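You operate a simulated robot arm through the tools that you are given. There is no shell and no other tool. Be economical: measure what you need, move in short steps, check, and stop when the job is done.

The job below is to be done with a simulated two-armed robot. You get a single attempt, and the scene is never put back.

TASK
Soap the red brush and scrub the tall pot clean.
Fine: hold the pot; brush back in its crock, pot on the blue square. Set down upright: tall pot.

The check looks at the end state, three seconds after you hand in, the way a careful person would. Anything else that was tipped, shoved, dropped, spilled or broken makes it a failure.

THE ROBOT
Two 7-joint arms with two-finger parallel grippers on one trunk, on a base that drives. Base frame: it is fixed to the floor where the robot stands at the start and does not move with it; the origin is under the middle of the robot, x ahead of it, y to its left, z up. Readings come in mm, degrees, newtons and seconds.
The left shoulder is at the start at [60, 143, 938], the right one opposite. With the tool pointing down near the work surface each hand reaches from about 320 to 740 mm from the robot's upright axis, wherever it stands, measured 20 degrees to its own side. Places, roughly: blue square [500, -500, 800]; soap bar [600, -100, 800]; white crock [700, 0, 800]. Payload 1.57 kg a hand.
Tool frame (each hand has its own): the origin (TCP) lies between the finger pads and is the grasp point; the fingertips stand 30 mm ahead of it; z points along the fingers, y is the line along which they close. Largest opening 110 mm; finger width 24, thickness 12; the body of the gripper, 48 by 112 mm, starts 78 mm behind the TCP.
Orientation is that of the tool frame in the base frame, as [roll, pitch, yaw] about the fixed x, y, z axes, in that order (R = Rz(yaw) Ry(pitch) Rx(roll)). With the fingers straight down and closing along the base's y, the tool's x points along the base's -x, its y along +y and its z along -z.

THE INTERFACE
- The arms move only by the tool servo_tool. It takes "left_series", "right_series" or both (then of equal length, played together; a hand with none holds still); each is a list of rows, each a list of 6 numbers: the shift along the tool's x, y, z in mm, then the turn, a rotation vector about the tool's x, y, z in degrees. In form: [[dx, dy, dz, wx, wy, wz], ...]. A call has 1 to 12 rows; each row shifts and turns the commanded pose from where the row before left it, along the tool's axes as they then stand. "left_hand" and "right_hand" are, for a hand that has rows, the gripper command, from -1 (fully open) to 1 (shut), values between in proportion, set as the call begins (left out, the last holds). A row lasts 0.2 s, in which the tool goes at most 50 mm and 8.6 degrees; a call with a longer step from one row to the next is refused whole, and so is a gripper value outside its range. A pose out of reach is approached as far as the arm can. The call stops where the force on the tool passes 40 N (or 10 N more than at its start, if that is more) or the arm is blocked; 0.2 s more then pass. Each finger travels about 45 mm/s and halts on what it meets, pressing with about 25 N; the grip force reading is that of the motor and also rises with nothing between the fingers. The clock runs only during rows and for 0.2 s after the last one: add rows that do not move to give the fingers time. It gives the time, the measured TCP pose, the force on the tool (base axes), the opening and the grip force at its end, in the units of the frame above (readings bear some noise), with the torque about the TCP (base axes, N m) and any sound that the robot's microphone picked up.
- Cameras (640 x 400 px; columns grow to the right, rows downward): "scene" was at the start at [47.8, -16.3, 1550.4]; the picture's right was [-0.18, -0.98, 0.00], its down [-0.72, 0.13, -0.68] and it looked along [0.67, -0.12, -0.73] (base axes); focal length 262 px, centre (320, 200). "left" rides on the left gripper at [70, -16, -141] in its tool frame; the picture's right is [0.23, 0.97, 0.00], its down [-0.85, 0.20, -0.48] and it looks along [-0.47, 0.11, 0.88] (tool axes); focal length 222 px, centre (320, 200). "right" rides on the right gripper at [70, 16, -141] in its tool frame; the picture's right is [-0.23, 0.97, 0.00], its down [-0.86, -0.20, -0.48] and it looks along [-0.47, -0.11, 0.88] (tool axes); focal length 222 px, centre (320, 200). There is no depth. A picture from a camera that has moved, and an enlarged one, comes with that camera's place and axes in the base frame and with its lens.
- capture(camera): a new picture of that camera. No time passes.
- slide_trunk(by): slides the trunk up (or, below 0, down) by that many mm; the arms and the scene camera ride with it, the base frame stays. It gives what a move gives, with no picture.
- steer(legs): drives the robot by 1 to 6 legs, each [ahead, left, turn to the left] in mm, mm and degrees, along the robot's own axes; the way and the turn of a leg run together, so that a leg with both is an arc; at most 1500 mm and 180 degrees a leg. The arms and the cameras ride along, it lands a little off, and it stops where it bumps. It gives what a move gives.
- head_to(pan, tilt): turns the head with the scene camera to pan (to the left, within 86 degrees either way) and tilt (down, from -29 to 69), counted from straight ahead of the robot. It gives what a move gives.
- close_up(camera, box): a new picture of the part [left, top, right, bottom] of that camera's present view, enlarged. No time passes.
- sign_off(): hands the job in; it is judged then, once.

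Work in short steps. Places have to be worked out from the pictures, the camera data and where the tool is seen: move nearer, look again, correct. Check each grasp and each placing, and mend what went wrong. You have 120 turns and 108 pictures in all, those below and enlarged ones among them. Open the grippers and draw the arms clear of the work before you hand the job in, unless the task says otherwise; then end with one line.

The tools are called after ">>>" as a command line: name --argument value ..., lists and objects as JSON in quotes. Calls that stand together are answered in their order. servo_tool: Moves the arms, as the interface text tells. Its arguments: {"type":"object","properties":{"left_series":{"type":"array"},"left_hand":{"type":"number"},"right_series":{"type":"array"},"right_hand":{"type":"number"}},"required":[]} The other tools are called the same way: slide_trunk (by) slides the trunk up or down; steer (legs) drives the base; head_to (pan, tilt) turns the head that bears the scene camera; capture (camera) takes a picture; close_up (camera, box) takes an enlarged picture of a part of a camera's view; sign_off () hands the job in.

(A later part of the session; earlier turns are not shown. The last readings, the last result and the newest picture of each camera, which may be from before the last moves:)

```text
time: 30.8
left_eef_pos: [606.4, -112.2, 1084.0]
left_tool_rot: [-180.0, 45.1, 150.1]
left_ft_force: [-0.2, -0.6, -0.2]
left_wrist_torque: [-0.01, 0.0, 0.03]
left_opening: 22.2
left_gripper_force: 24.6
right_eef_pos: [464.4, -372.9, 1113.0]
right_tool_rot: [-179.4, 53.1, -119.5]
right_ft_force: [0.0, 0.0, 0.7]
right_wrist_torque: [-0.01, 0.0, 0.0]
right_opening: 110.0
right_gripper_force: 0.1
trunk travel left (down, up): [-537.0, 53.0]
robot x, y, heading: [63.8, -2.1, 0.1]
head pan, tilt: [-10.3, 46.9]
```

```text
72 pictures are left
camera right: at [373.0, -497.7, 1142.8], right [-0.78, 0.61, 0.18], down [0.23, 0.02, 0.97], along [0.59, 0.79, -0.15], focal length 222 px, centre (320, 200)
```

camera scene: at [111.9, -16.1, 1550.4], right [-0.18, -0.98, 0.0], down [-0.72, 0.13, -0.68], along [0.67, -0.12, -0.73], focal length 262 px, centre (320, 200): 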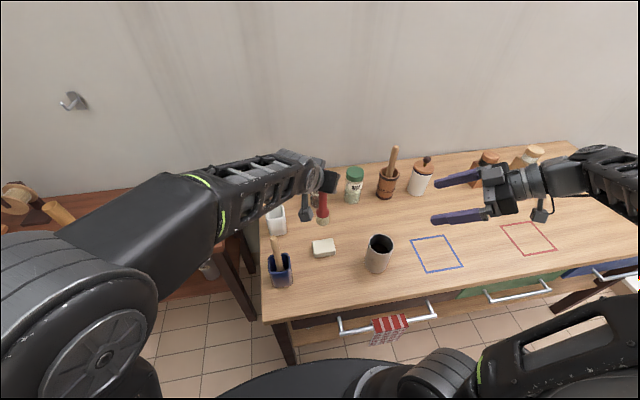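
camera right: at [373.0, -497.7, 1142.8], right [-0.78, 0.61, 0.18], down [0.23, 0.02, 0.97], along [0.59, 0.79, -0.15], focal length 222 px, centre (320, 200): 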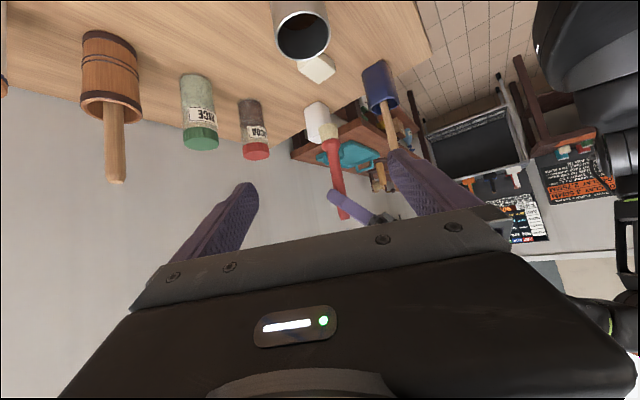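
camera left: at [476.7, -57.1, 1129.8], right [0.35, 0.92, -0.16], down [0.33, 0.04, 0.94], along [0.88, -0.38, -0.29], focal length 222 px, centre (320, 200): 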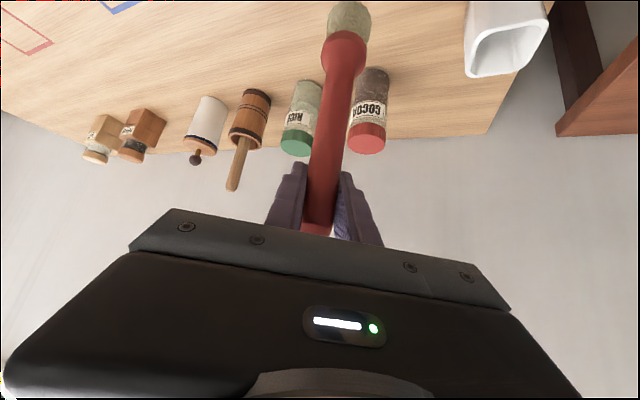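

The right hand is turned. The pot is confirmed at about (521,-277). I'll bring the hand down beside it, first by 240 mm.

>>> servo_tool --right_series '[[39.3, 0, 27.5, 0, 0, 0], [39.3, 0, 27.5, 0, 0, 0], [39.3, 0, 27.5, 0, 0, 0], [39.3, 0, 27.5, 0, 0, 0], [39.3, 0, 27.5, 0, 0, 0], [0, 0, 0, 0, 0, 0]]'

>>> capture --camera "scene"

>>> capture --camera "right"

```text
time: 32.2
left_eef_pos: [606.6, -112.2, 1082.5]
left_tool_rot: [-179.9, 44.9, 150.2]
left_ft_force: [-0.8, -0.4, -0.9]
left_wrist_torque: [-0.02, 0.02, 0.02]
left_opening: 22.2
left_gripper_force: 25.0
right_eef_pos: [464.4, -372.6, 869.7]
right_tool_rot: [180.0, 55.0, -120.0]
right_ft_force: [0.7, -0.3, 0.5]
right_wrist_torque: [-0.02, 0.01, 0.01]
right_opening: 110.0
right_gripper_force: 0.0
trunk travel left (down, up): [-537.0, 53.0]
robot x, y, heading: [60.7, 2.0, -0.0]
head pan, tilt: [-10.3, 46.9]
```

```text
71 pictures are left
camera scene: at [111.6, -15.9, 1550.4], right [-0.18, -0.98, 0.0], down [-0.72, 0.13, -0.68], along [0.67, -0.12, -0.73], focal length 262 px, centre (320, 200)
```

scene: 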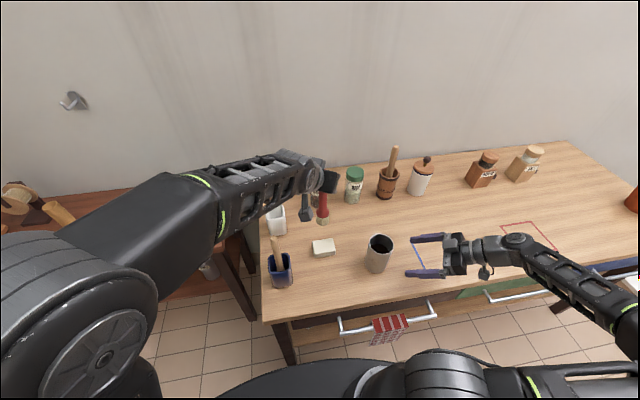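

```text
70 pictures are left
camera right: at [371.7, -499.4, 894.5], right [-0.78, 0.6, 0.19], down [0.22, -0.01, 0.97], along [0.59, 0.8, -0.12], focal length 222 px, centre (320, 200)
```

right: 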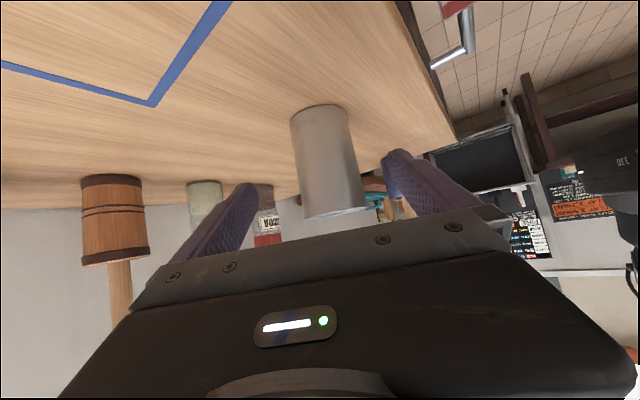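

The pot is centred between the fingers. I'll go down the last 48 mm, then forward 111 mm so the fingers straddle it.

>>> servo_tool --right_series '[[39.3, -0.5, 27.5, 0, 0, 0], [-21.2, -0.3, 30.3, 0, 0, 0], [-21.2, -0.3, 30.3, 0, 0, 0], [0, 0, 0, 0, 0, 0]]'

>>> capture --camera "right"

>>> close_up --camera "scene" --box '[320, 200, 520, 310]'

```text
time: 33.2
left_eef_pos: [605.8, -113.5, 1083.1]
left_tool_rot: [-180.0, 45.0, 149.9]
left_ft_force: [-0.4, -0.8, -1.1]
left_wrist_torque: [-0.01, -0.02, 0.04]
left_opening: 22.5
left_gripper_force: 24.6
right_eef_pos: [503.1, -308.8, 821.3]
right_tool_rot: [-180.0, 55.0, -120.0]
right_ft_force: [0.0, 0.4, 0.8]
right_wrist_torque: [0.0, 0.01, -0.01]
right_opening: 110.1
right_gripper_force: 0.2
trunk travel left (down, up): [-537.0, 53.0]
robot x, y, heading: [63.3, 0.6, 0.1]
head pan, tilt: [-10.3, 46.9]
```

```text
69 pictures are left
camera right: at [410.9, -435.1, 846.1], right [-0.78, 0.6, 0.19], down [0.22, -0.01, 0.97], along [0.59, 0.8, -0.12], focal length 222 px, centre (320, 200)
```

right: 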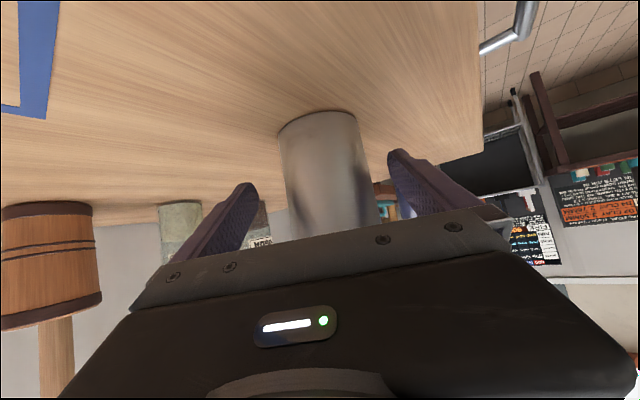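

```text
3.20 times, centred on (420, 255) of scene
camera zoom: at [111.4, -16.4, 1550.4], right [-0.18, -0.98, 0.0], down [-0.72, 0.13, -0.68], along [0.67, -0.12, -0.73], focal length 839 px, centre (0, 24)
```

zoom: 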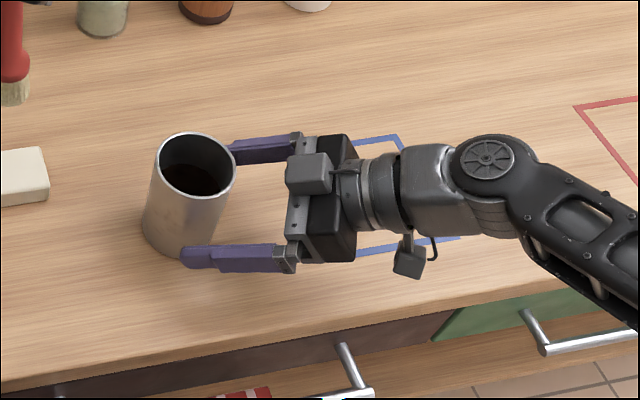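

The pot sits slightly toward tool +y in this view. I'll advance the last 37 mm with a 3 mm correction and look before closing.

>>> servo_tool --right_series '[[-10.6, 1.5, 15.2, 0, 0, 0], [-10.6, 1.5, 15.2, 0, 0, 0], [0, 0, 0, 0, 0, 0]]'

>>> capture --camera "right"

>>> close_up --camera "scene" --box '[330, 210, 450, 290]'

```text
time: 34.0
left_eef_pos: [607.0, -113.8, 1082.9]
left_tool_rot: [180.0, 44.9, 150.0]
left_ft_force: [-0.6, 0.2, -0.1]
left_wrist_torque: [0.0, 0.01, -0.03]
left_opening: 22.4
left_gripper_force: 25.1
right_eef_pos: [519.4, -275.2, 821.8]
right_tool_rot: [180.0, 54.9, -120.0]
right_ft_force: [-0.7, 0.4, 0.6]
right_wrist_torque: [0.06, 0.01, 0.01]
right_opening: 110.1
right_gripper_force: 0.1
trunk travel left (down, up): [-537.0, 53.0]
robot x, y, heading: [63.8, 3.4, 0.4]
head pan, tilt: [-10.3, 46.9]
```

```text
67 pictures are left
camera right: at [427.0, -401.5, 846.5], right [-0.78, 0.6, 0.19], down [0.22, -0.02, 0.97], along [0.59, 0.8, -0.12], focal length 222 px, centre (320, 200)
```

right: 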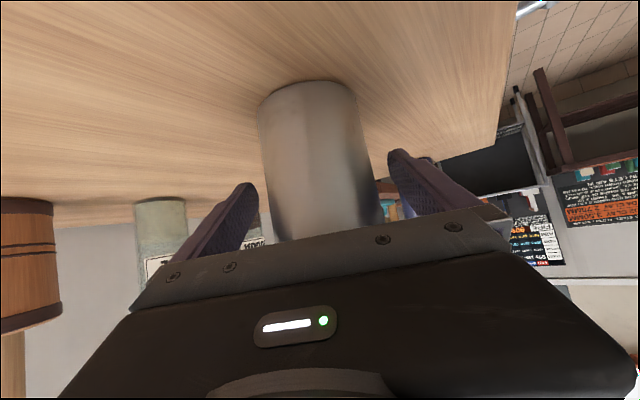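

```text
5.00 times, centred on (390, 250) of scene
camera zoom: at [111.5, -16.4, 1550.4], right [-0.18, -0.98, 0.0], down [-0.72, 0.13, -0.68], along [0.67, -0.12, -0.73], focal length 1311 px, centre (-30, -50)
```

zoom: 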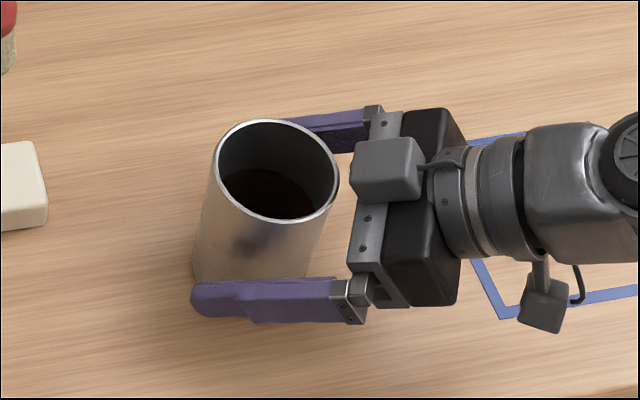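

The fingers straddle the pot well. I'll close the right gripper.

>>> servo_tool --right_series '[[0, 0, 0, 0, 0, 0], [0, 0, 0, 0, 0, 0], [0, 0, 0, 0, 0, 0], [0, 0, 0, 0, 0, 0], [0, 0, 0, 0, 0, 0]]' --right_hand 1

>>> close_up --camera "scene" --box '[330, 210, 450, 290]'

```text
time: 35.2
left_eef_pos: [606.3, -112.6, 1082.8]
left_tool_rot: [180.0, 45.0, 149.9]
left_ft_force: [0.0, 0.9, -1.0]
left_wrist_torque: [-0.01, -0.03, 0.03]
left_opening: 22.1
left_gripper_force: 24.8
right_eef_pos: [519.6, -275.9, 821.8]
right_tool_rot: [180.0, 54.9, -120.0]
right_ft_force: [-0.4, 0.6, 1.2]
right_wrist_torque: [0.11, 0.13, -0.01]
right_opening: 71.3
right_gripper_force: 25.7
trunk travel left (down, up): [-537.0, 53.0]
robot x, y, heading: [62.9, 3.3, -0.1]
head pan, tilt: [-10.3, 46.9]
```

```text
5.00 times, centred on (390, 250) of scene
camera zoom: at [111.5, -16.3, 1550.4], right [-0.18, -0.98, 0.0], down [-0.72, 0.13, -0.68], along [0.67, -0.12, -0.73], focal length 1311 px, centre (-30, -50)
```

zoom: 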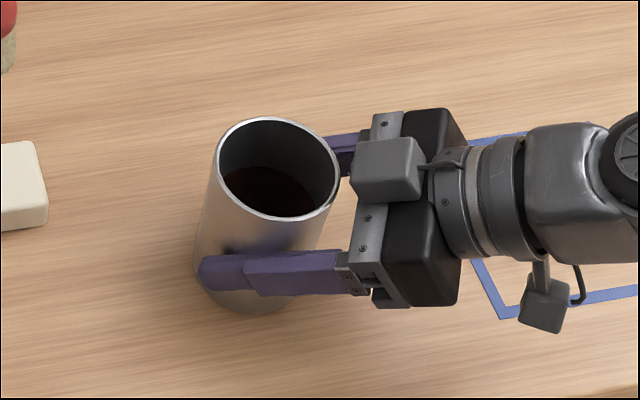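

The pot is held at 71 mm, centred at about (521,-279). Now I'll yaw the left hand 20° more to the right, staying clear of the right arm, and carry the brush over the pot mouth.

>>> servo_tool --left_series '[[0, 0, 0, 4.7, 0, 4.7], [0, 0, 0, 4.7, 0, 4.7], [0, 0, 0, 4.7, 0, 4.7], [-13, -43, 13, 0, 0, 0], [-13, -43, 13, 0, 0, 0], [-13, -43, 13, 0, 0, 0], [-13, -43, 13, 0, 0, 0], [0, 0, 0, 0, 0, 0]]'

>>> capture --camera "scene"

>>> capture --camera "left"

```text
time: 37.0
left_eef_pos: [523.0, -282.5, 1080.2]
left_tool_rot: [-179.9, 45.0, 130.1]
left_ft_force: [0.3, -0.2, -0.2]
left_wrist_torque: [-0.01, 0.0, 0.01]
left_opening: 22.3
left_gripper_force: 24.9
right_eef_pos: [519.5, -275.0, 822.4]
right_tool_rot: [-179.9, 55.0, -120.1]
right_ft_force: [1.0, 0.8, 1.6]
right_wrist_torque: [0.12, 0.08, -0.05]
right_opening: 71.4
right_gripper_force: 24.9
trunk travel left (down, up): [-537.0, 53.0]
robot x, y, heading: [66.6, 0.0, 0.2]
head pan, tilt: [-10.3, 46.9]
```

```text
64 pictures are left
camera scene: at [111.6, -16.0, 1550.4], right [-0.18, -0.98, 0.0], down [-0.72, 0.13, -0.68], along [0.67, -0.12, -0.73], focal length 262 px, centre (320, 200)
```

scene: 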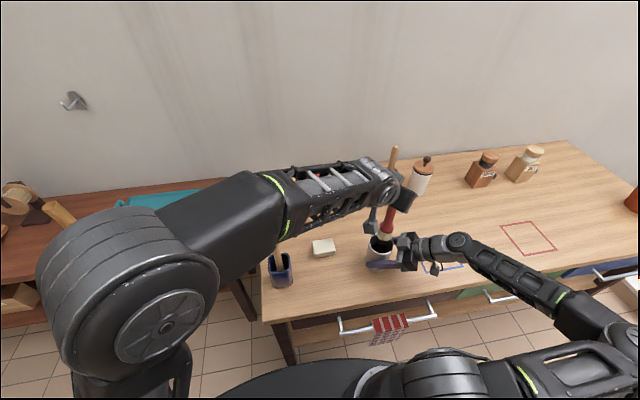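

```text
63 pictures are left
camera left: at [415.5, -178.7, 1130.7], right [0.64, 0.75, -0.16], down [0.32, -0.08, 0.94], along [0.7, -0.66, -0.29], focal length 222 px, centre (320, 200)
```

left: 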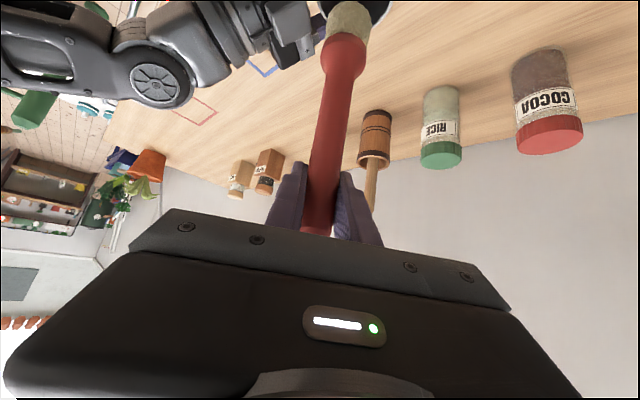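

The brush head is above the mouth. I'll go down 32 mm and check the alignment over the rim.

>>> servo_tool --left_series '[[11.3, 0, 11.3, 0, 0, 0], [11.3, 0, 11.3, 0, 0, 0], [0, 0, 0, 0, 0, 0]]'

>>> close_up --camera "scene" --box '[340, 170, 460, 290]'

>>> close_up --camera "left" --box '[220, 0, 420, 120]'

```text
time: 37.8
left_eef_pos: [522.4, -280.3, 1048.8]
left_tool_rot: [179.8, 45.0, 130.0]
left_ft_force: [-0.2, -0.5, -0.7]
left_wrist_torque: [0.02, 0.05, 0.0]
left_opening: 22.3
left_gripper_force: 24.8
right_eef_pos: [519.3, -275.5, 821.8]
right_tool_rot: [-180.0, 55.0, -120.0]
right_ft_force: [-1.0, 0.5, 1.7]
right_wrist_torque: [0.1, 0.1, -0.01]
right_opening: 71.6
right_gripper_force: 25.3
trunk travel left (down, up): [-537.0, 53.0]
robot x, y, heading: [62.5, 0.0, -0.1]
head pan, tilt: [-10.3, 46.9]
```

```text
3.33 times, centred on (400, 230) of scene
camera zoom: at [111.4, -16.3, 1550.4], right [-0.18, -0.98, 0.0], down [-0.72, 0.13, -0.68], along [0.67, -0.12, -0.73], focal length 874 px, centre (53, 100)
```

zoom: 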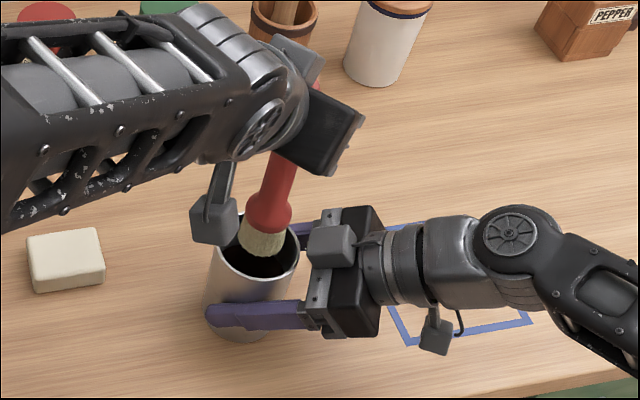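

```text
3.20 times, centred on (320, 60) of left
camera zoom: at [415.0, -178.0, 1099.7], right [0.64, 0.75, -0.16], down [0.32, -0.08, 0.94], along [0.7, -0.66, -0.29], focal length 711 px, centre (320, 648)
```

zoom: 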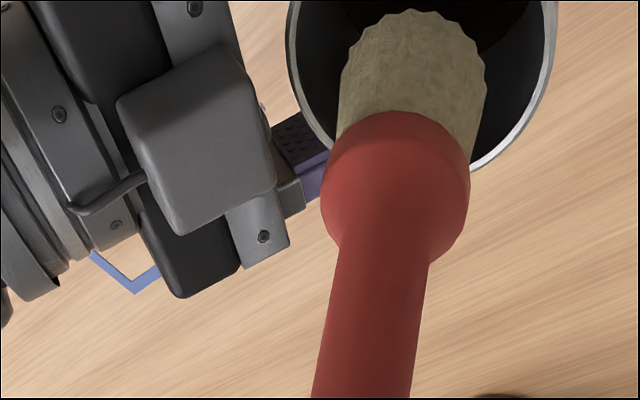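

The brush is vertical and centred over the mouth. I'll lower it in to just above the pot floor.

>>> servo_tool --left_series '[[21, 0, 21, 0, 0, 0], [25, 0, 25, 0, 0, 0], [25, 0, 25, 0, 0, 0], [8, 0, 8, 0, 0, 0], [0, 0, 0, 0, 0, 0]]'

>>> close_up --camera "scene" --box '[340, 170, 460, 290]'

>>> capture --camera "left"

```text
time: 39.0
left_eef_pos: [522.1, -278.9, 937.6]
left_tool_rot: [180.0, 45.1, 130.1]
left_ft_force: [0.3, -0.3, -1.1]
left_wrist_torque: [0.0, 0.01, 0.01]
left_opening: 22.3
left_gripper_force: 24.6
right_eef_pos: [519.7, -275.4, 821.3]
right_tool_rot: [180.0, 55.0, -120.0]
right_ft_force: [-1.2, 0.4, 1.3]
right_wrist_torque: [0.12, 0.18, 0.01]
right_opening: 71.5
right_gripper_force: 24.8
trunk travel left (down, up): [-537.0, 53.0]
robot x, y, heading: [61.5, -3.4, -0.1]
head pan, tilt: [-10.3, 46.9]
```

```text
3.33 times, centred on (400, 230) of scene
camera zoom: at [111.3, -16.3, 1550.4], right [-0.18, -0.98, 0.0], down [-0.72, 0.13, -0.68], along [0.67, -0.12, -0.73], focal length 874 px, centre (53, 100)
```

zoom: 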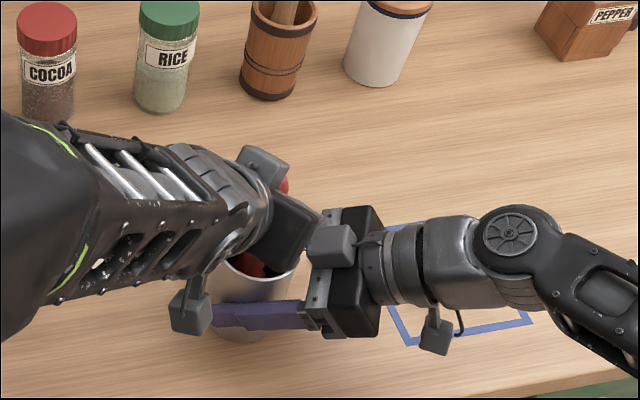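

```text
59 pictures are left
camera left: at [414.7, -176.0, 987.7], right [0.64, 0.75, -0.16], down [0.32, -0.07, 0.94], along [0.7, -0.66, -0.29], focal length 222 px, centre (320, 200)
```

left: 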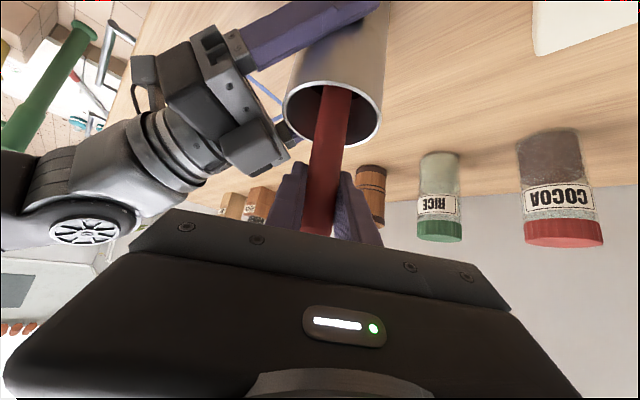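

The brush is inside and clear of the rim. I'll lower it in small steps until the bristles press the floor.

>>> servo_tool --left_series '[[3, 0, 3, 0, 0, 0], [2, 0, 2, 0, 0, 0], [1.4, 0, 1.4, 0, 0, 0], [0, 0, 0, 0, 0, 0]]'

```text
time: 40.0
left_eef_pos: [522.4, -278.9, 930.0]
left_tool_rot: [-179.9, 45.0, 130.1]
left_ft_force: [0.4, -0.4, 0.1]
left_wrist_torque: [0.01, 0.0, 0.01]
left_opening: 22.5
left_gripper_force: 24.7
right_eef_pos: [520.9, -275.9, 821.4]
right_tool_rot: [180.0, 55.0, -120.0]
right_ft_force: [-0.9, 0.4, 2.3]
right_wrist_torque: [0.07, 0.17, 0.01]
right_opening: 71.5
right_gripper_force: 24.8
trunk travel left (down, up): [-537.0, 53.0]
robot x, y, heading: [60.8, -1.4, 0.0]
head pan, tilt: [-10.3, 46.9]
```

No contact yet at 930, so I'll continue down another 5 mm.

>>> servo_tool --left_series '[[1.4, 0, 1.4, 0, 0, 0], [1.1, 0, 1.1, 0, 0, 0], [1.1, 0, 1.1, 0, 0, 0], [0, 0, 0, 0, 0, 0]]'

```text
time: 41.0
left_eef_pos: [524.1, -281.5, 927.3]
left_tool_rot: [-180.0, 45.3, 130.1]
left_ft_force: [-0.5, 1.6, 21.0]
left_wrist_torque: [-0.02, -0.16, -0.03]
left_opening: 22.7
left_gripper_force: 25.0
right_eef_pos: [519.3, -275.2, 821.4]
right_tool_rot: [179.9, 55.0, -120.1]
right_ft_force: [4.2, -0.2, -7.6]
right_wrist_torque: [0.59, 0.19, -0.11]
right_opening: 71.5
right_gripper_force: 24.9
trunk travel left (down, up): [-537.0, 53.0]
robot x, y, heading: [64.9, -0.7, -0.2]
head pan, tilt: [-10.3, 46.9]
```

Floor contact at 927 with 21 N. I'll ease up about 1 mm and scrub a 12 mm radius circle.

>>> servo_tool --left_series '[[-0.9, 0, -0.9, 0, 0, 0], [-8.5, 0, 8.5, 0, 0, 0], [2.5, 8.5, -2.5, 0, 0, 0], [6, 3.5, -6, 0, 0, 0], [6, -3.5, -6, 0, 0, 0], [2.5, -8.5, -2.5, 0, 0, 0], [-2.5, -8.5, 2.5, 0, 0, 0], [-6, -3.5, 6, 0, 0, 0], [-6, 3.5, 6, 0, 0, 0], [-2.5, 8.5, 2.5, 0, 0, 0], [8.5, 0, -8.5, 0, 0, 0], [0, 0, 0, 0, 0, 0]]'

>>> close_up --camera "scene" --box '[360, 220, 440, 280]'

```text
time: 43.6
left_eef_pos: [523.7, -279.8, 925.4]
left_tool_rot: [180.0, 45.0, 130.1]
left_ft_force: [-0.3, -0.7, -1.2]
left_wrist_torque: [0.01, 0.0, 0.02]
left_opening: 22.3
left_gripper_force: 24.7
right_eef_pos: [520.7, -274.5, 821.8]
right_tool_rot: [179.9, 55.0, -120.0]
right_ft_force: [-1.3, 0.1, 0.9]
right_wrist_torque: [-0.03, 0.11, -0.01]
right_opening: 71.3
right_gripper_force: 24.9
trunk travel left (down, up): [-537.0, 53.0]
robot x, y, heading: [62.7, -2.2, 0.0]
head pan, tilt: [-10.3, 46.9]
```

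```text
6.67 times, centred on (400, 250) of scene
camera zoom: at [111.4, -16.4, 1550.4], right [-0.18, -0.98, 0.0], down [-0.72, 0.13, -0.68], along [0.67, -0.12, -0.73], focal length 1748 px, centre (-213, -133)
```

zoom: 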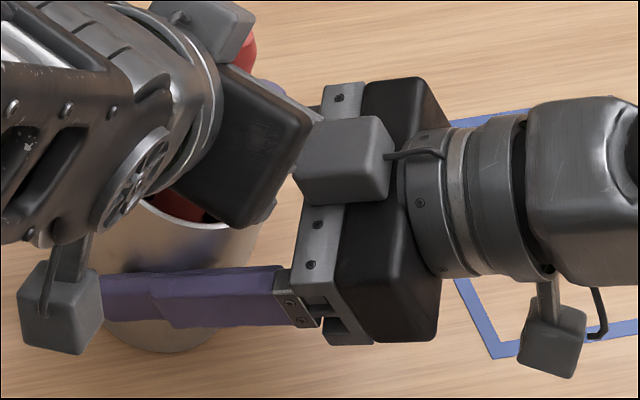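

Contact has eased off. I'll press 2 mm deeper and scrub two more rounds.

>>> servo_tool --left_series '[[1.5, 0, 1.5, 0, 0, 0], [-8.5, 0, 8.5, 0, 0, 0], [2.5, 8.5, -2.5, 0, 0, 0], [6, 3.5, -6, 0, 0, 0], [6, -3.5, -6, 0, 0, 0], [2.5, -8.5, -2.5, 0, 0, 0], [-2.5, -8.5, 2.5, 0, 0, 0], [-6, -3.5, 6, 0, 0, 0], [-6, 3.5, 6, 0, 0, 0], [-2.5, 8.5, 2.5, 0, 0, 0], [8.5, 0, -8.5, 0, 0, 0], [0, 0, 0, 0, 0, 0]]'

>>> servo_tool --left_series '[[0, 0, 0, 0, 0, 0], [-9, 0, 9, 0, 0, 0], [9, 0, -9, 0, 0, 0], [9, 0, -9, 0, 0, 0], [-9, 0, 9, 0, 0, 0], [0, 12, 0, 0, 0, 0], [0, -12, 0, 0, 0, 0], [0, -12, 0, 0, 0, 0], [0, 12, 0, 0, 0, 0], [-9, 0, 9, 0, 0, 0], [9, 0, -9, 0, 0, 0], [0, 0, 0, 0, 0, 0]]'

```text
time: 46.2
left_eef_pos: [522.2, -278.0, 922.2]
left_tool_rot: [179.9, 45.1, 130.1]
left_ft_force: [0.9, -2.3, 4.2]
left_wrist_torque: [-0.25, -0.2, 0.0]
left_opening: 22.5
left_gripper_force: 24.6
right_eef_pos: [519.5, -273.5, 821.6]
right_tool_rot: [180.0, 55.1, -120.0]
right_ft_force: [-1.9, 3.2, -1.3]
right_wrist_torque: [0.09, 0.11, 0.04]
right_opening: 71.5
right_gripper_force: 25.3
trunk travel left (down, up): [-537.0, 53.0]
robot x, y, heading: [64.8, 0.2, -0.2]
head pan, tilt: [-10.3, 46.9]
```

```text
time: 48.8
left_eef_pos: [523.2, -280.7, 923.7]
left_tool_rot: [180.0, 44.9, 130.1]
left_ft_force: [-0.6, 0.1, -0.3]
left_wrist_torque: [-0.02, -0.01, -0.01]
left_opening: 21.9
left_gripper_force: 24.1
right_eef_pos: [520.3, -274.7, 821.3]
right_tool_rot: [-180.0, 55.1, -120.0]
right_ft_force: [-0.9, -0.2, -0.4]
right_wrist_torque: [-0.05, 0.03, -0.01]
right_opening: 71.5
right_gripper_force: 24.9
trunk travel left (down, up): [-537.0, 53.0]
robot x, y, heading: [63.8, 0.1, 0.0]
head pan, tilt: [-10.3, 46.9]
```

Light contact continued through those rounds. I'll lift the brush out to inspect the interior.

>>> servo_tool --left_series '[[-25, 0, -25, 0, 0, 0], [-25, 0, -25, 0, 0, 0], [-25, 0, -25, 0, 0, 0], [-25, 0, -25, 0, 0, 0], [0, 40, 0, 0, 0, 0], [0, 40, 0, 0, 0, 0], [0, 0, 0, 0, 0, 0]]'

>>> close_up --camera "scene" --box '[340, 190, 440, 280]'

>>> close_up --camera "left" --box '[120, 0, 420, 120]'

```text
time: 50.4
left_eef_pos: [582.7, -229.2, 1067.5]
left_tool_rot: [180.0, 45.0, 130.0]
left_ft_force: [-0.2, 0.1, -1.0]
left_wrist_torque: [-0.03, -0.01, 0.02]
left_opening: 22.3
left_gripper_force: 25.2
right_eef_pos: [519.4, -275.5, 822.7]
right_tool_rot: [-180.0, 55.0, -120.0]
right_ft_force: [-1.4, -1.8, 1.5]
right_wrist_torque: [-0.09, 0.15, 0.03]
right_opening: 71.3
right_gripper_force: 24.4
trunk travel left (down, up): [-537.0, 53.0]
robot x, y, heading: [59.0, 0.2, -0.0]
head pan, tilt: [-10.3, 46.9]
```

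```text
4.44 times, centred on (390, 235) of scene
camera zoom: at [111.4, -16.5, 1550.4], right [-0.18, -0.98, 0.0], down [-0.72, 0.13, -0.68], along [0.67, -0.12, -0.73], focal length 1166 px, centre (9, 44)
```

zoom: 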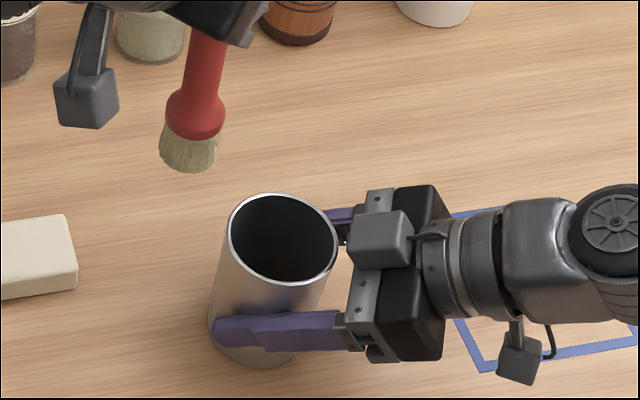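

```text
2.13 times, centred on (270, 60) of left
camera zoom: at [475.7, -126.1, 1117.2], right [0.64, 0.75, -0.16], down [0.32, -0.08, 0.94], along [0.7, -0.66, -0.29], focal length 474 px, centre (427, 499)
```

zoom: 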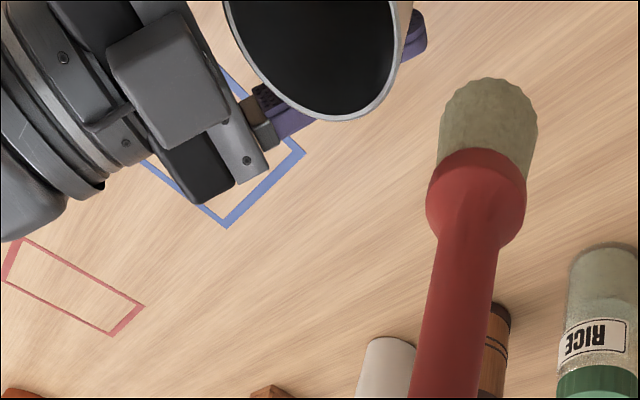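

The brown residue seems to be gone. I'll take one bigger enlargement to confirm.

>>> close_up --camera "scene" --box '[380, 225, 420, 255]'

>>> close_up --camera "left" --box '[220, 0, 320, 60]'

```text
13.33 times, centred on (400, 240) of scene
camera zoom: at [111.4, -16.5, 1550.4], right [-0.18, -0.98, 0.0], down [-0.72, 0.13, -0.68], along [0.67, -0.12, -0.73], focal length 3497 px, centre (-747, -333)
```

zoom: 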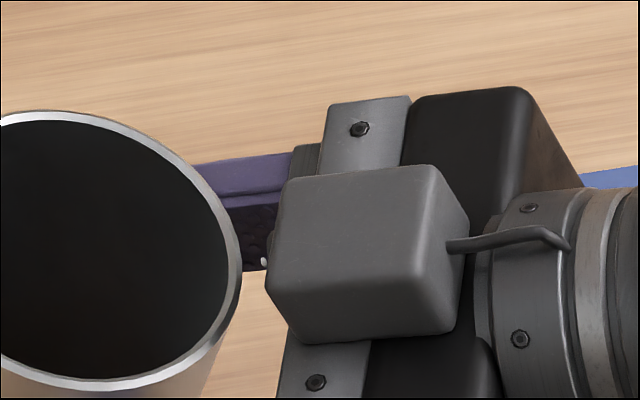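

```text
6.40 times, centred on (270, 30) of left
camera zoom: at [475.7, -126.1, 1117.2], right [0.64, 0.75, -0.16], down [0.32, -0.08, 0.94], along [0.7, -0.66, -0.29], focal length 1422 px, centre (640, 1288)
```

zoom: 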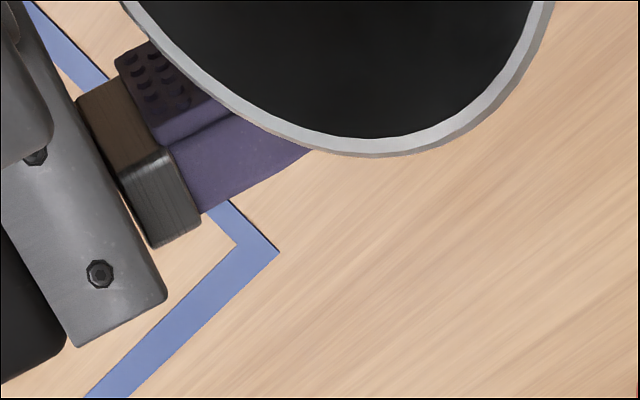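

>>> close_up --camera "scene" --box '[384, 228, 420, 258]'

>>> close_up --camera "scene" --box '[386, 230, 420, 256]'

```text
13.33 times, centred on (402, 243) of scene
camera zoom: at [111.4, -16.5, 1550.4], right [-0.18, -0.98, 0.0], down [-0.72, 0.13, -0.68], along [0.67, -0.12, -0.73], focal length 3497 px, centre (-773, -373)
```

zoom: 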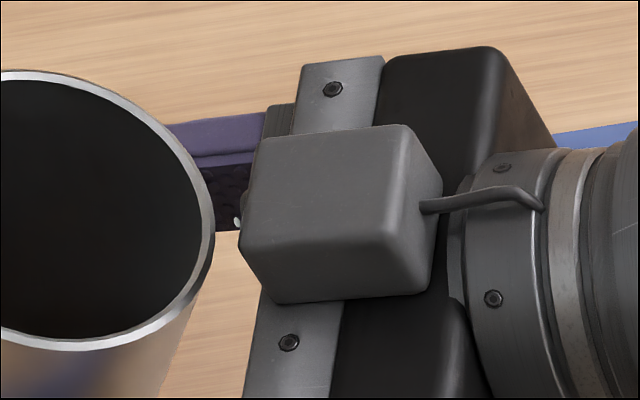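

```text
15.38 times, centred on (403, 243) of scene
camera zoom: at [111.4, -16.5, 1550.4], right [-0.18, -0.98, 0.0], down [-0.72, 0.13, -0.68], along [0.67, -0.12, -0.73], focal length 4035 px, centre (-957, -462)
```

zoom: 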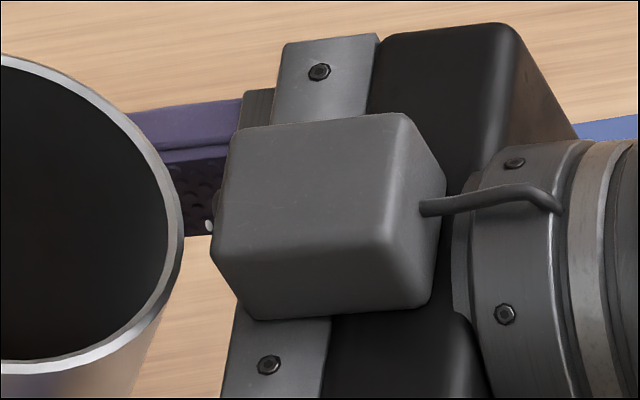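

I aimed that box wrongly; the mouth is at about (382,244). I'll take it again there.

>>> close_up --camera "scene" --box '[362, 230, 402, 258]'

```text
14.29 times, centred on (382, 244) of scene
camera zoom: at [111.4, -16.5, 1550.4], right [-0.18, -0.98, 0.0], down [-0.72, 0.13, -0.68], along [0.67, -0.12, -0.73], focal length 3747 px, centre (-566, -429)
```

zoom: 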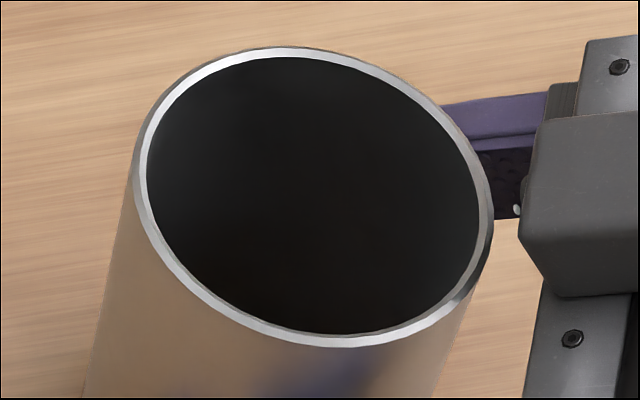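

The interior looks uniformly dark, but the arm may be shadowing it. I'll carry the brush to above its crock, which has to happen anyway, and look into the pot again with the arm away.

>>> servo_tool --left_series '[[9.9, 39.8, -12.7, 0, 0, 0], [9.9, 39.8, -12.7, 0, 0, 0], [9.9, 39.8, -12.7, 0, 0, 0], [9.9, 39.8, -12.7, 0, 0, 0], [9.9, 39.8, -12.7, 0, 0, 0], [9.9, 39.8, -12.7, 0, 0, 0], [9.9, 39.8, -12.7, 0, 0, 0], [0, 0, 0, -4.7, 0, -4.7], [0, 0, 0, -4.7, 0, -4.7], [0, 0, 0, -4.7, 0, -4.7], [0, 0, 0, 0, 0, 0]]'

>>> close_up --camera "scene" --box '[352, 222, 412, 267]'

>>> close_up --camera "scene" --box '[200, 130, 360, 290]'

```text
time: 52.8
left_eef_pos: [725.4, 37.2, 1077.4]
left_tool_rot: [-180.0, 44.9, 150.0]
left_ft_force: [0.0, 0.1, -0.7]
left_wrist_torque: [-0.01, 0.01, -0.04]
left_opening: 22.2
left_gripper_force: 25.1
right_eef_pos: [519.3, -275.6, 821.5]
right_tool_rot: [-179.9, 54.9, -120.0]
right_ft_force: [0.0, 1.3, 2.3]
right_wrist_torque: [0.1, 0.09, -0.02]
right_opening: 71.4
right_gripper_force: 25.5
trunk travel left (down, up): [-537.0, 53.0]
robot x, y, heading: [63.2, -3.8, -0.2]
head pan, tilt: [-10.3, 46.9]
```

```text
8.89 times, centred on (382, 244) of scene
camera zoom: at [111.5, -16.2, 1550.4], right [-0.18, -0.98, 0.0], down [-0.72, 0.13, -0.68], along [0.67, -0.12, -0.73], focal length 2331 px, centre (-231, -196)
```

zoom: 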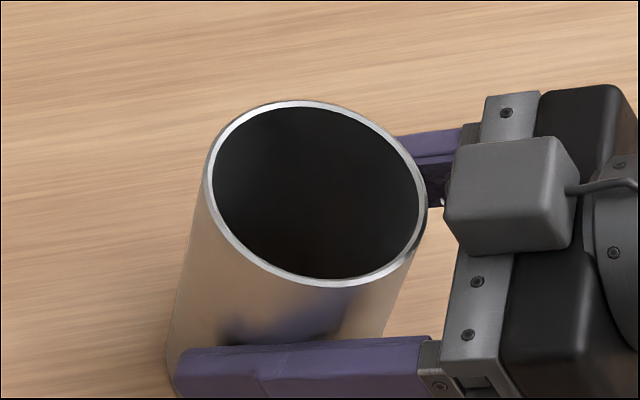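

```text
2.50 times, centred on (280, 210) of scene
camera zoom: at [111.5, -16.2, 1550.4], right [-0.18, -0.98, 0.0], down [-0.72, 0.13, -0.68], along [0.67, -0.12, -0.73], focal length 656 px, centre (420, 175)
```

zoom: 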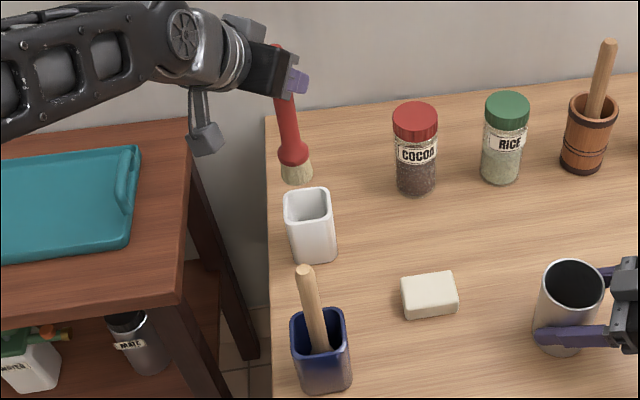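

From the same camera with the arm away, the brown patch that was there before is gone, so the pot is clean. Now I'll lower the brush into the white crock, whose centre is at about (723,33).

>>> servo_tool --left_series '[[0.4, -3.8, -0.4, 0, 0, 0], [26, 0, 26, 0, 0, 0], [26, 0, 26, 0, 0, 0], [0, 0, 0, 0, 0, 0]]'

>>> close_up --camera "scene" --box '[230, 150, 330, 250]'

>>> close_up --camera "left" --box '[240, 0, 440, 120]'

```text
time: 53.8
left_eef_pos: [721.0, 34.3, 1005.7]
left_tool_rot: [180.0, 45.0, 150.0]
left_ft_force: [-0.3, 0.4, -1.4]
left_wrist_torque: [-0.01, -0.02, -0.01]
left_opening: 22.3
left_gripper_force: 24.9
right_eef_pos: [519.7, -274.1, 821.4]
right_tool_rot: [179.9, 55.0, -120.1]
right_ft_force: [-0.4, 0.7, 1.3]
right_wrist_torque: [0.06, 0.11, 0.01]
right_opening: 71.4
right_gripper_force: 24.5
trunk travel left (down, up): [-537.0, 53.0]
robot x, y, heading: [67.3, -0.7, -0.1]
head pan, tilt: [-10.3, 46.9]
```

```text
4.00 times, centred on (280, 200) of scene
camera zoom: at [111.6, -16.2, 1550.4], right [-0.18, -0.98, 0.0], down [-0.72, 0.13, -0.68], along [0.67, -0.12, -0.73], focal length 1049 px, centre (480, 200)
```

zoom: 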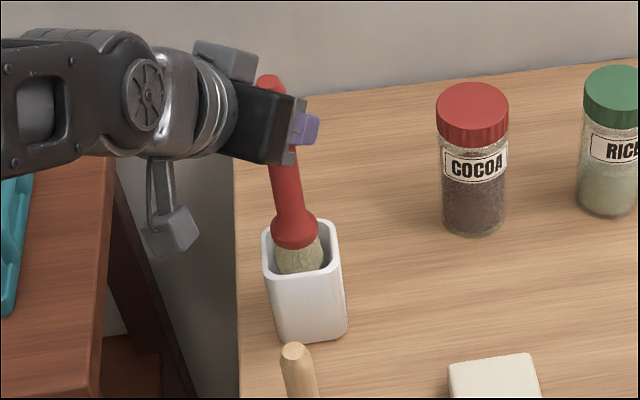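

```text
3.20 times, centred on (340, 60) of left
camera zoom: at [584.6, 92.8, 1055.1], right [0.35, 0.92, -0.16], down [0.33, 0.04, 0.94], along [0.88, -0.38, -0.29], focal length 711 px, centre (256, 648)
```

zoom: 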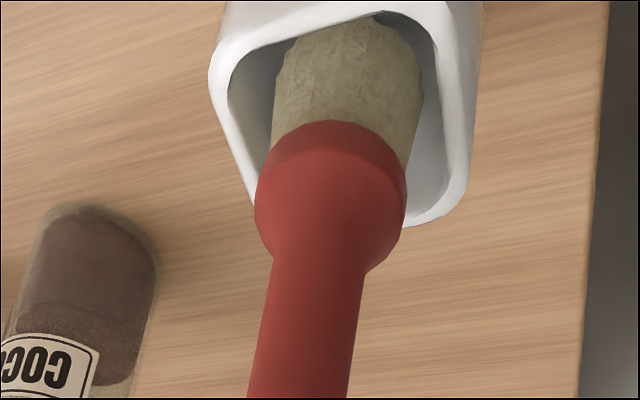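

The head is entering the crock cleanly. I'll continue down to about 930.

>>> servo_tool --left_series '[[17, 0, 20, 0, 0, 0], [20, 0, 20, 0, 0, 0], [14.5, 0, 14.5, 0, 0, 0], [0, 0, 0, 0, 0, 0]]'

```text
time: 54.8
left_eef_pos: [723.9, 32.0, 930.8]
left_tool_rot: [179.9, 45.0, 150.0]
left_ft_force: [0.5, 0.3, 0.4]
left_wrist_torque: [0.01, 0.01, 0.01]
left_opening: 22.4
left_gripper_force: 24.6
right_eef_pos: [520.5, -274.3, 821.3]
right_tool_rot: [179.9, 55.0, -120.0]
right_ft_force: [-0.1, 0.3, 0.5]
right_wrist_torque: [0.09, 0.07, -0.02]
right_opening: 71.4
right_gripper_force: 25.2
trunk travel left (down, up): [-537.0, 53.0]
robot x, y, heading: [65.1, -1.0, 0.1]
head pan, tilt: [-10.3, 46.9]
```

No contact yet. I'll go down in small steps to find the crock floor.

>>> servo_tool --left_series '[[1.4, 0, 1.4, 0, 0, 0], [1.4, 0, 1.4, 0, 0, 0], [0.7, 0, 0.7, 0, 0, 0], [0, 0, 0, 0, 0, 0]]'

```text
time: 55.8
left_eef_pos: [725.0, 32.9, 926.3]
left_tool_rot: [179.9, 45.0, 150.1]
left_ft_force: [0.1, 0.7, 1.2]
left_wrist_torque: [0.04, 0.08, -0.02]
left_opening: 22.4
left_gripper_force: 25.1
right_eef_pos: [520.2, -274.7, 821.1]
right_tool_rot: [180.0, 55.0, -120.0]
right_ft_force: [0.7, 0.4, 0.2]
right_wrist_torque: [0.05, 0.01, -0.04]
right_opening: 71.3
right_gripper_force: 25.0
trunk travel left (down, up): [-537.0, 53.0]
robot x, y, heading: [61.9, -2.7, 0.2]
head pan, tilt: [-10.3, 46.9]
```

The bristles are just touching. I'll go down 1 mm more, then open the fingers.

>>> servo_tool --left_series '[[0.8, 0, 0.8, 0, 0, 0], [0, 0, 0, 0, 0, 0]]'

>>> servo_tool --left_series '[[0, 0, 0, 0, 0, 0], [0, 0, 0, 0, 0, 0], [0, 0, 0, 0, 0, 0], [0, 0, 0, 0, 0, 0], [0, 0, 0, 0, 0, 0], [0, 0, 0, 0, 0, 0]]' --left_hand -1

>>> close_up --camera "scene" --box '[230, 150, 330, 250]'

>>> capture --camera "left"

```text
time: 56.4
left_eef_pos: [724.3, 31.5, 925.2]
left_tool_rot: [179.9, 45.1, 150.0]
left_ft_force: [-2.1, 0.9, 10.9]
left_wrist_torque: [0.04, 0.11, -0.01]
left_opening: 22.3
left_gripper_force: 25.4
right_eef_pos: [519.1, -275.5, 822.0]
right_tool_rot: [180.0, 55.0, -119.9]
right_ft_force: [1.0, 0.1, -0.9]
right_wrist_torque: [-0.01, 0.01, 0.0]
right_opening: 71.3
right_gripper_force: 24.9
trunk travel left (down, up): [-537.0, 53.0]
robot x, y, heading: [73.0, -3.1, 0.3]
head pan, tilt: [-10.3, 46.9]
```

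```text
time: 57.8
left_eef_pos: [724.4, 31.8, 923.0]
left_tool_rot: [180.0, 45.0, 150.0]
left_ft_force: [-0.5, 0.2, 0.5]
left_wrist_torque: [-0.03, 0.02, 0.05]
left_opening: 110.0
left_gripper_force: 0.1
right_eef_pos: [520.2, -275.3, 821.4]
right_tool_rot: [179.9, 54.9, -120.0]
right_ft_force: [0.8, -0.5, 0.3]
right_wrist_torque: [0.03, 0.0, 0.01]
right_opening: 71.1
right_gripper_force: 25.2
trunk travel left (down, up): [-537.0, 53.0]
robot x, y, heading: [62.7, 0.3, -0.0]
head pan, tilt: [-10.3, 46.9]
```

```text
4.00 times, centred on (280, 200) of scene
camera zoom: at [111.6, -16.3, 1550.4], right [-0.18, -0.98, 0.0], down [-0.72, 0.13, -0.68], along [0.67, -0.12, -0.73], focal length 1049 px, centre (480, 200)
```

zoom: 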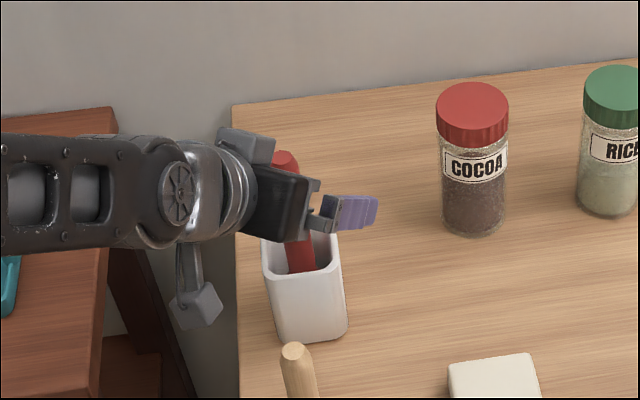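

```text
45 pictures are left
camera left: at [588.1, 92.4, 973.8], right [0.35, 0.92, -0.16], down [0.33, 0.04, 0.94], along [0.88, -0.38, -0.29], focal length 222 px, centre (320, 200)
```

left: 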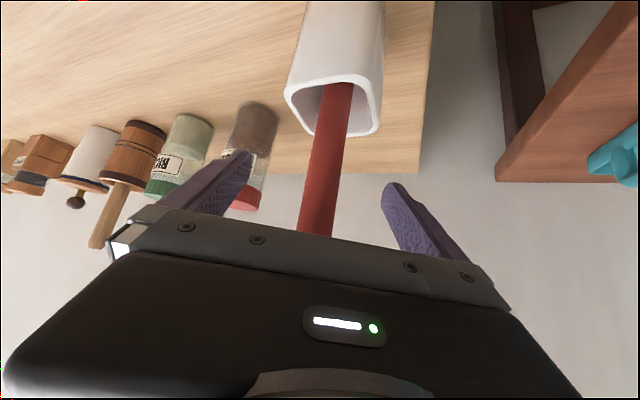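

The brush stands freely in its crock. I'll back the left hand straight out from the handle by 120 mm, then raise it.

>>> servo_tool --left_series '[[21, 0, -21, 0, 0, 0], [28, 0, -28, 0, 0, 0], [28, 0, -28, 0, 0, 0], [-21, 0, -21, 0, 0, 0], [-21, 0, -21, 0, 0, 0], [-21, 0, -21, 0, 0, 0], [0, 0, 0, 0, 0, 0]]'

>>> capture --camera "scene"

>>> close_up --camera "scene" --box '[220, 160, 360, 300]'

```text
time: 59.4
left_eef_pos: [628.6, 86.8, 1012.7]
left_tool_rot: [-180.0, 45.1, 150.2]
left_ft_force: [-0.1, 0.5, 0.1]
left_wrist_torque: [-0.01, -0.01, -0.03]
left_opening: 110.1
left_gripper_force: 0.1
right_eef_pos: [518.3, -274.7, 822.0]
right_tool_rot: [-180.0, 55.0, -120.0]
right_ft_force: [-0.6, -0.6, 0.8]
right_wrist_torque: [0.04, 0.05, 0.02]
right_opening: 70.9
right_gripper_force: 25.3
trunk travel left (down, up): [-537.0, 53.0]
robot x, y, heading: [65.5, -0.2, 0.1]
head pan, tilt: [-10.3, 46.9]
```

```text
44 pictures are left
camera scene: at [111.5, -16.3, 1550.4], right [-0.18, -0.98, 0.0], down [-0.72, 0.13, -0.68], along [0.67, -0.12, -0.73], focal length 262 px, centre (320, 200)
```

scene: 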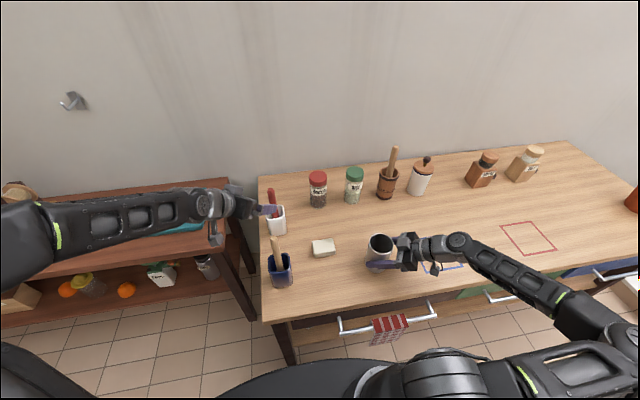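

```text
2.86 times, centred on (290, 230) of scene
camera zoom: at [111.5, -16.3, 1550.4], right [-0.18, -0.98, 0.0], down [-0.72, 0.13, -0.68], along [0.67, -0.12, -0.73], focal length 749 px, centre (406, 114)
```

zoom: 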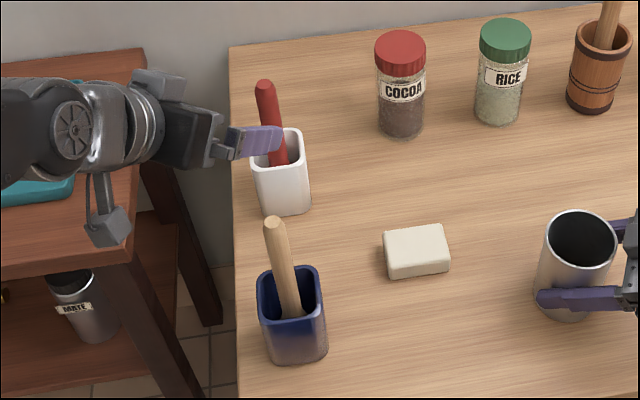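

The brush, soap and crocks are all in place. Next I'll lift the pot 30 mm, yaw the right hand 40° toward straight ahead about the vertical, and check.

>>> servo_tool --right_series '[[-12.3, 0, -8.6, 0, 0, 0], [-12.3, 0, -8.6, 0, 0, 0], [0, 0, 0, 6.55, 0, 4.59], [0, 0, 0, 6.55, 0, 4.59], [0, 0, 0, 6.55, 0, 4.59], [0, 0, 0, 6.55, 0, 4.59], [0, 0, 0, 6.55, 0, 4.59], [0, 0, 0, 0, 0, 0]]'

>>> capture --camera "scene"

>>> capture --camera "right"

```text
time: 61.2
left_eef_pos: [629.2, 86.4, 1013.1]
left_tool_rot: [-180.0, 45.0, 150.0]
left_ft_force: [-0.4, -0.4, -0.1]
left_wrist_torque: [0.02, -0.02, 0.0]
left_opening: 110.1
left_gripper_force: 0.0
right_eef_pos: [517.9, -275.0, 852.5]
right_tool_rot: [179.8, 55.0, -160.2]
right_ft_force: [-0.4, -0.3, -1.8]
right_wrist_torque: [-0.01, 0.0, 0.01]
right_opening: 71.2
right_gripper_force: 24.5
trunk travel left (down, up): [-537.0, 53.0]
robot x, y, heading: [62.1, -4.0, 0.0]
head pan, tilt: [-10.3, 46.9]
```

```text
42 pictures are left
camera scene: at [111.6, -16.6, 1550.4], right [-0.18, -0.98, 0.0], down [-0.72, 0.13, -0.68], along [0.67, -0.12, -0.73], focal length 262 px, centre (320, 200)
```

scene: 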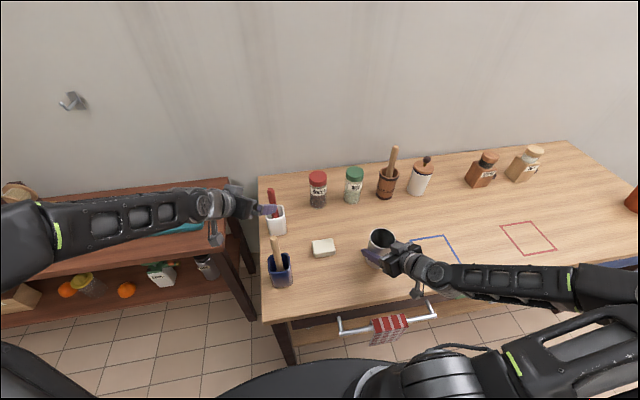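

```text
41 pictures are left
camera right: at [365.9, -312.2, 877.6], right [-0.21, 0.96, 0.19], down [0.16, -0.16, 0.97], along [0.96, 0.23, -0.12], focal length 222 px, centre (320, 200)
```

right: 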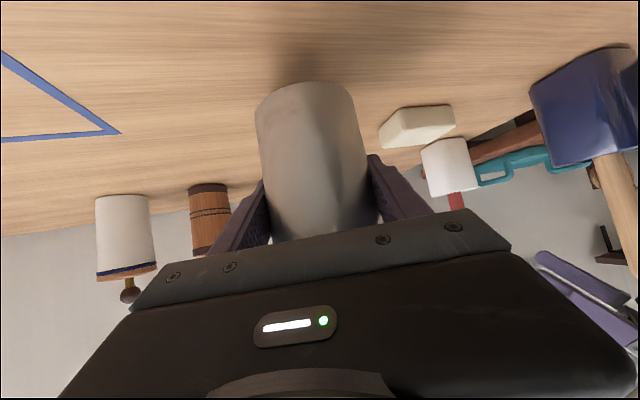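

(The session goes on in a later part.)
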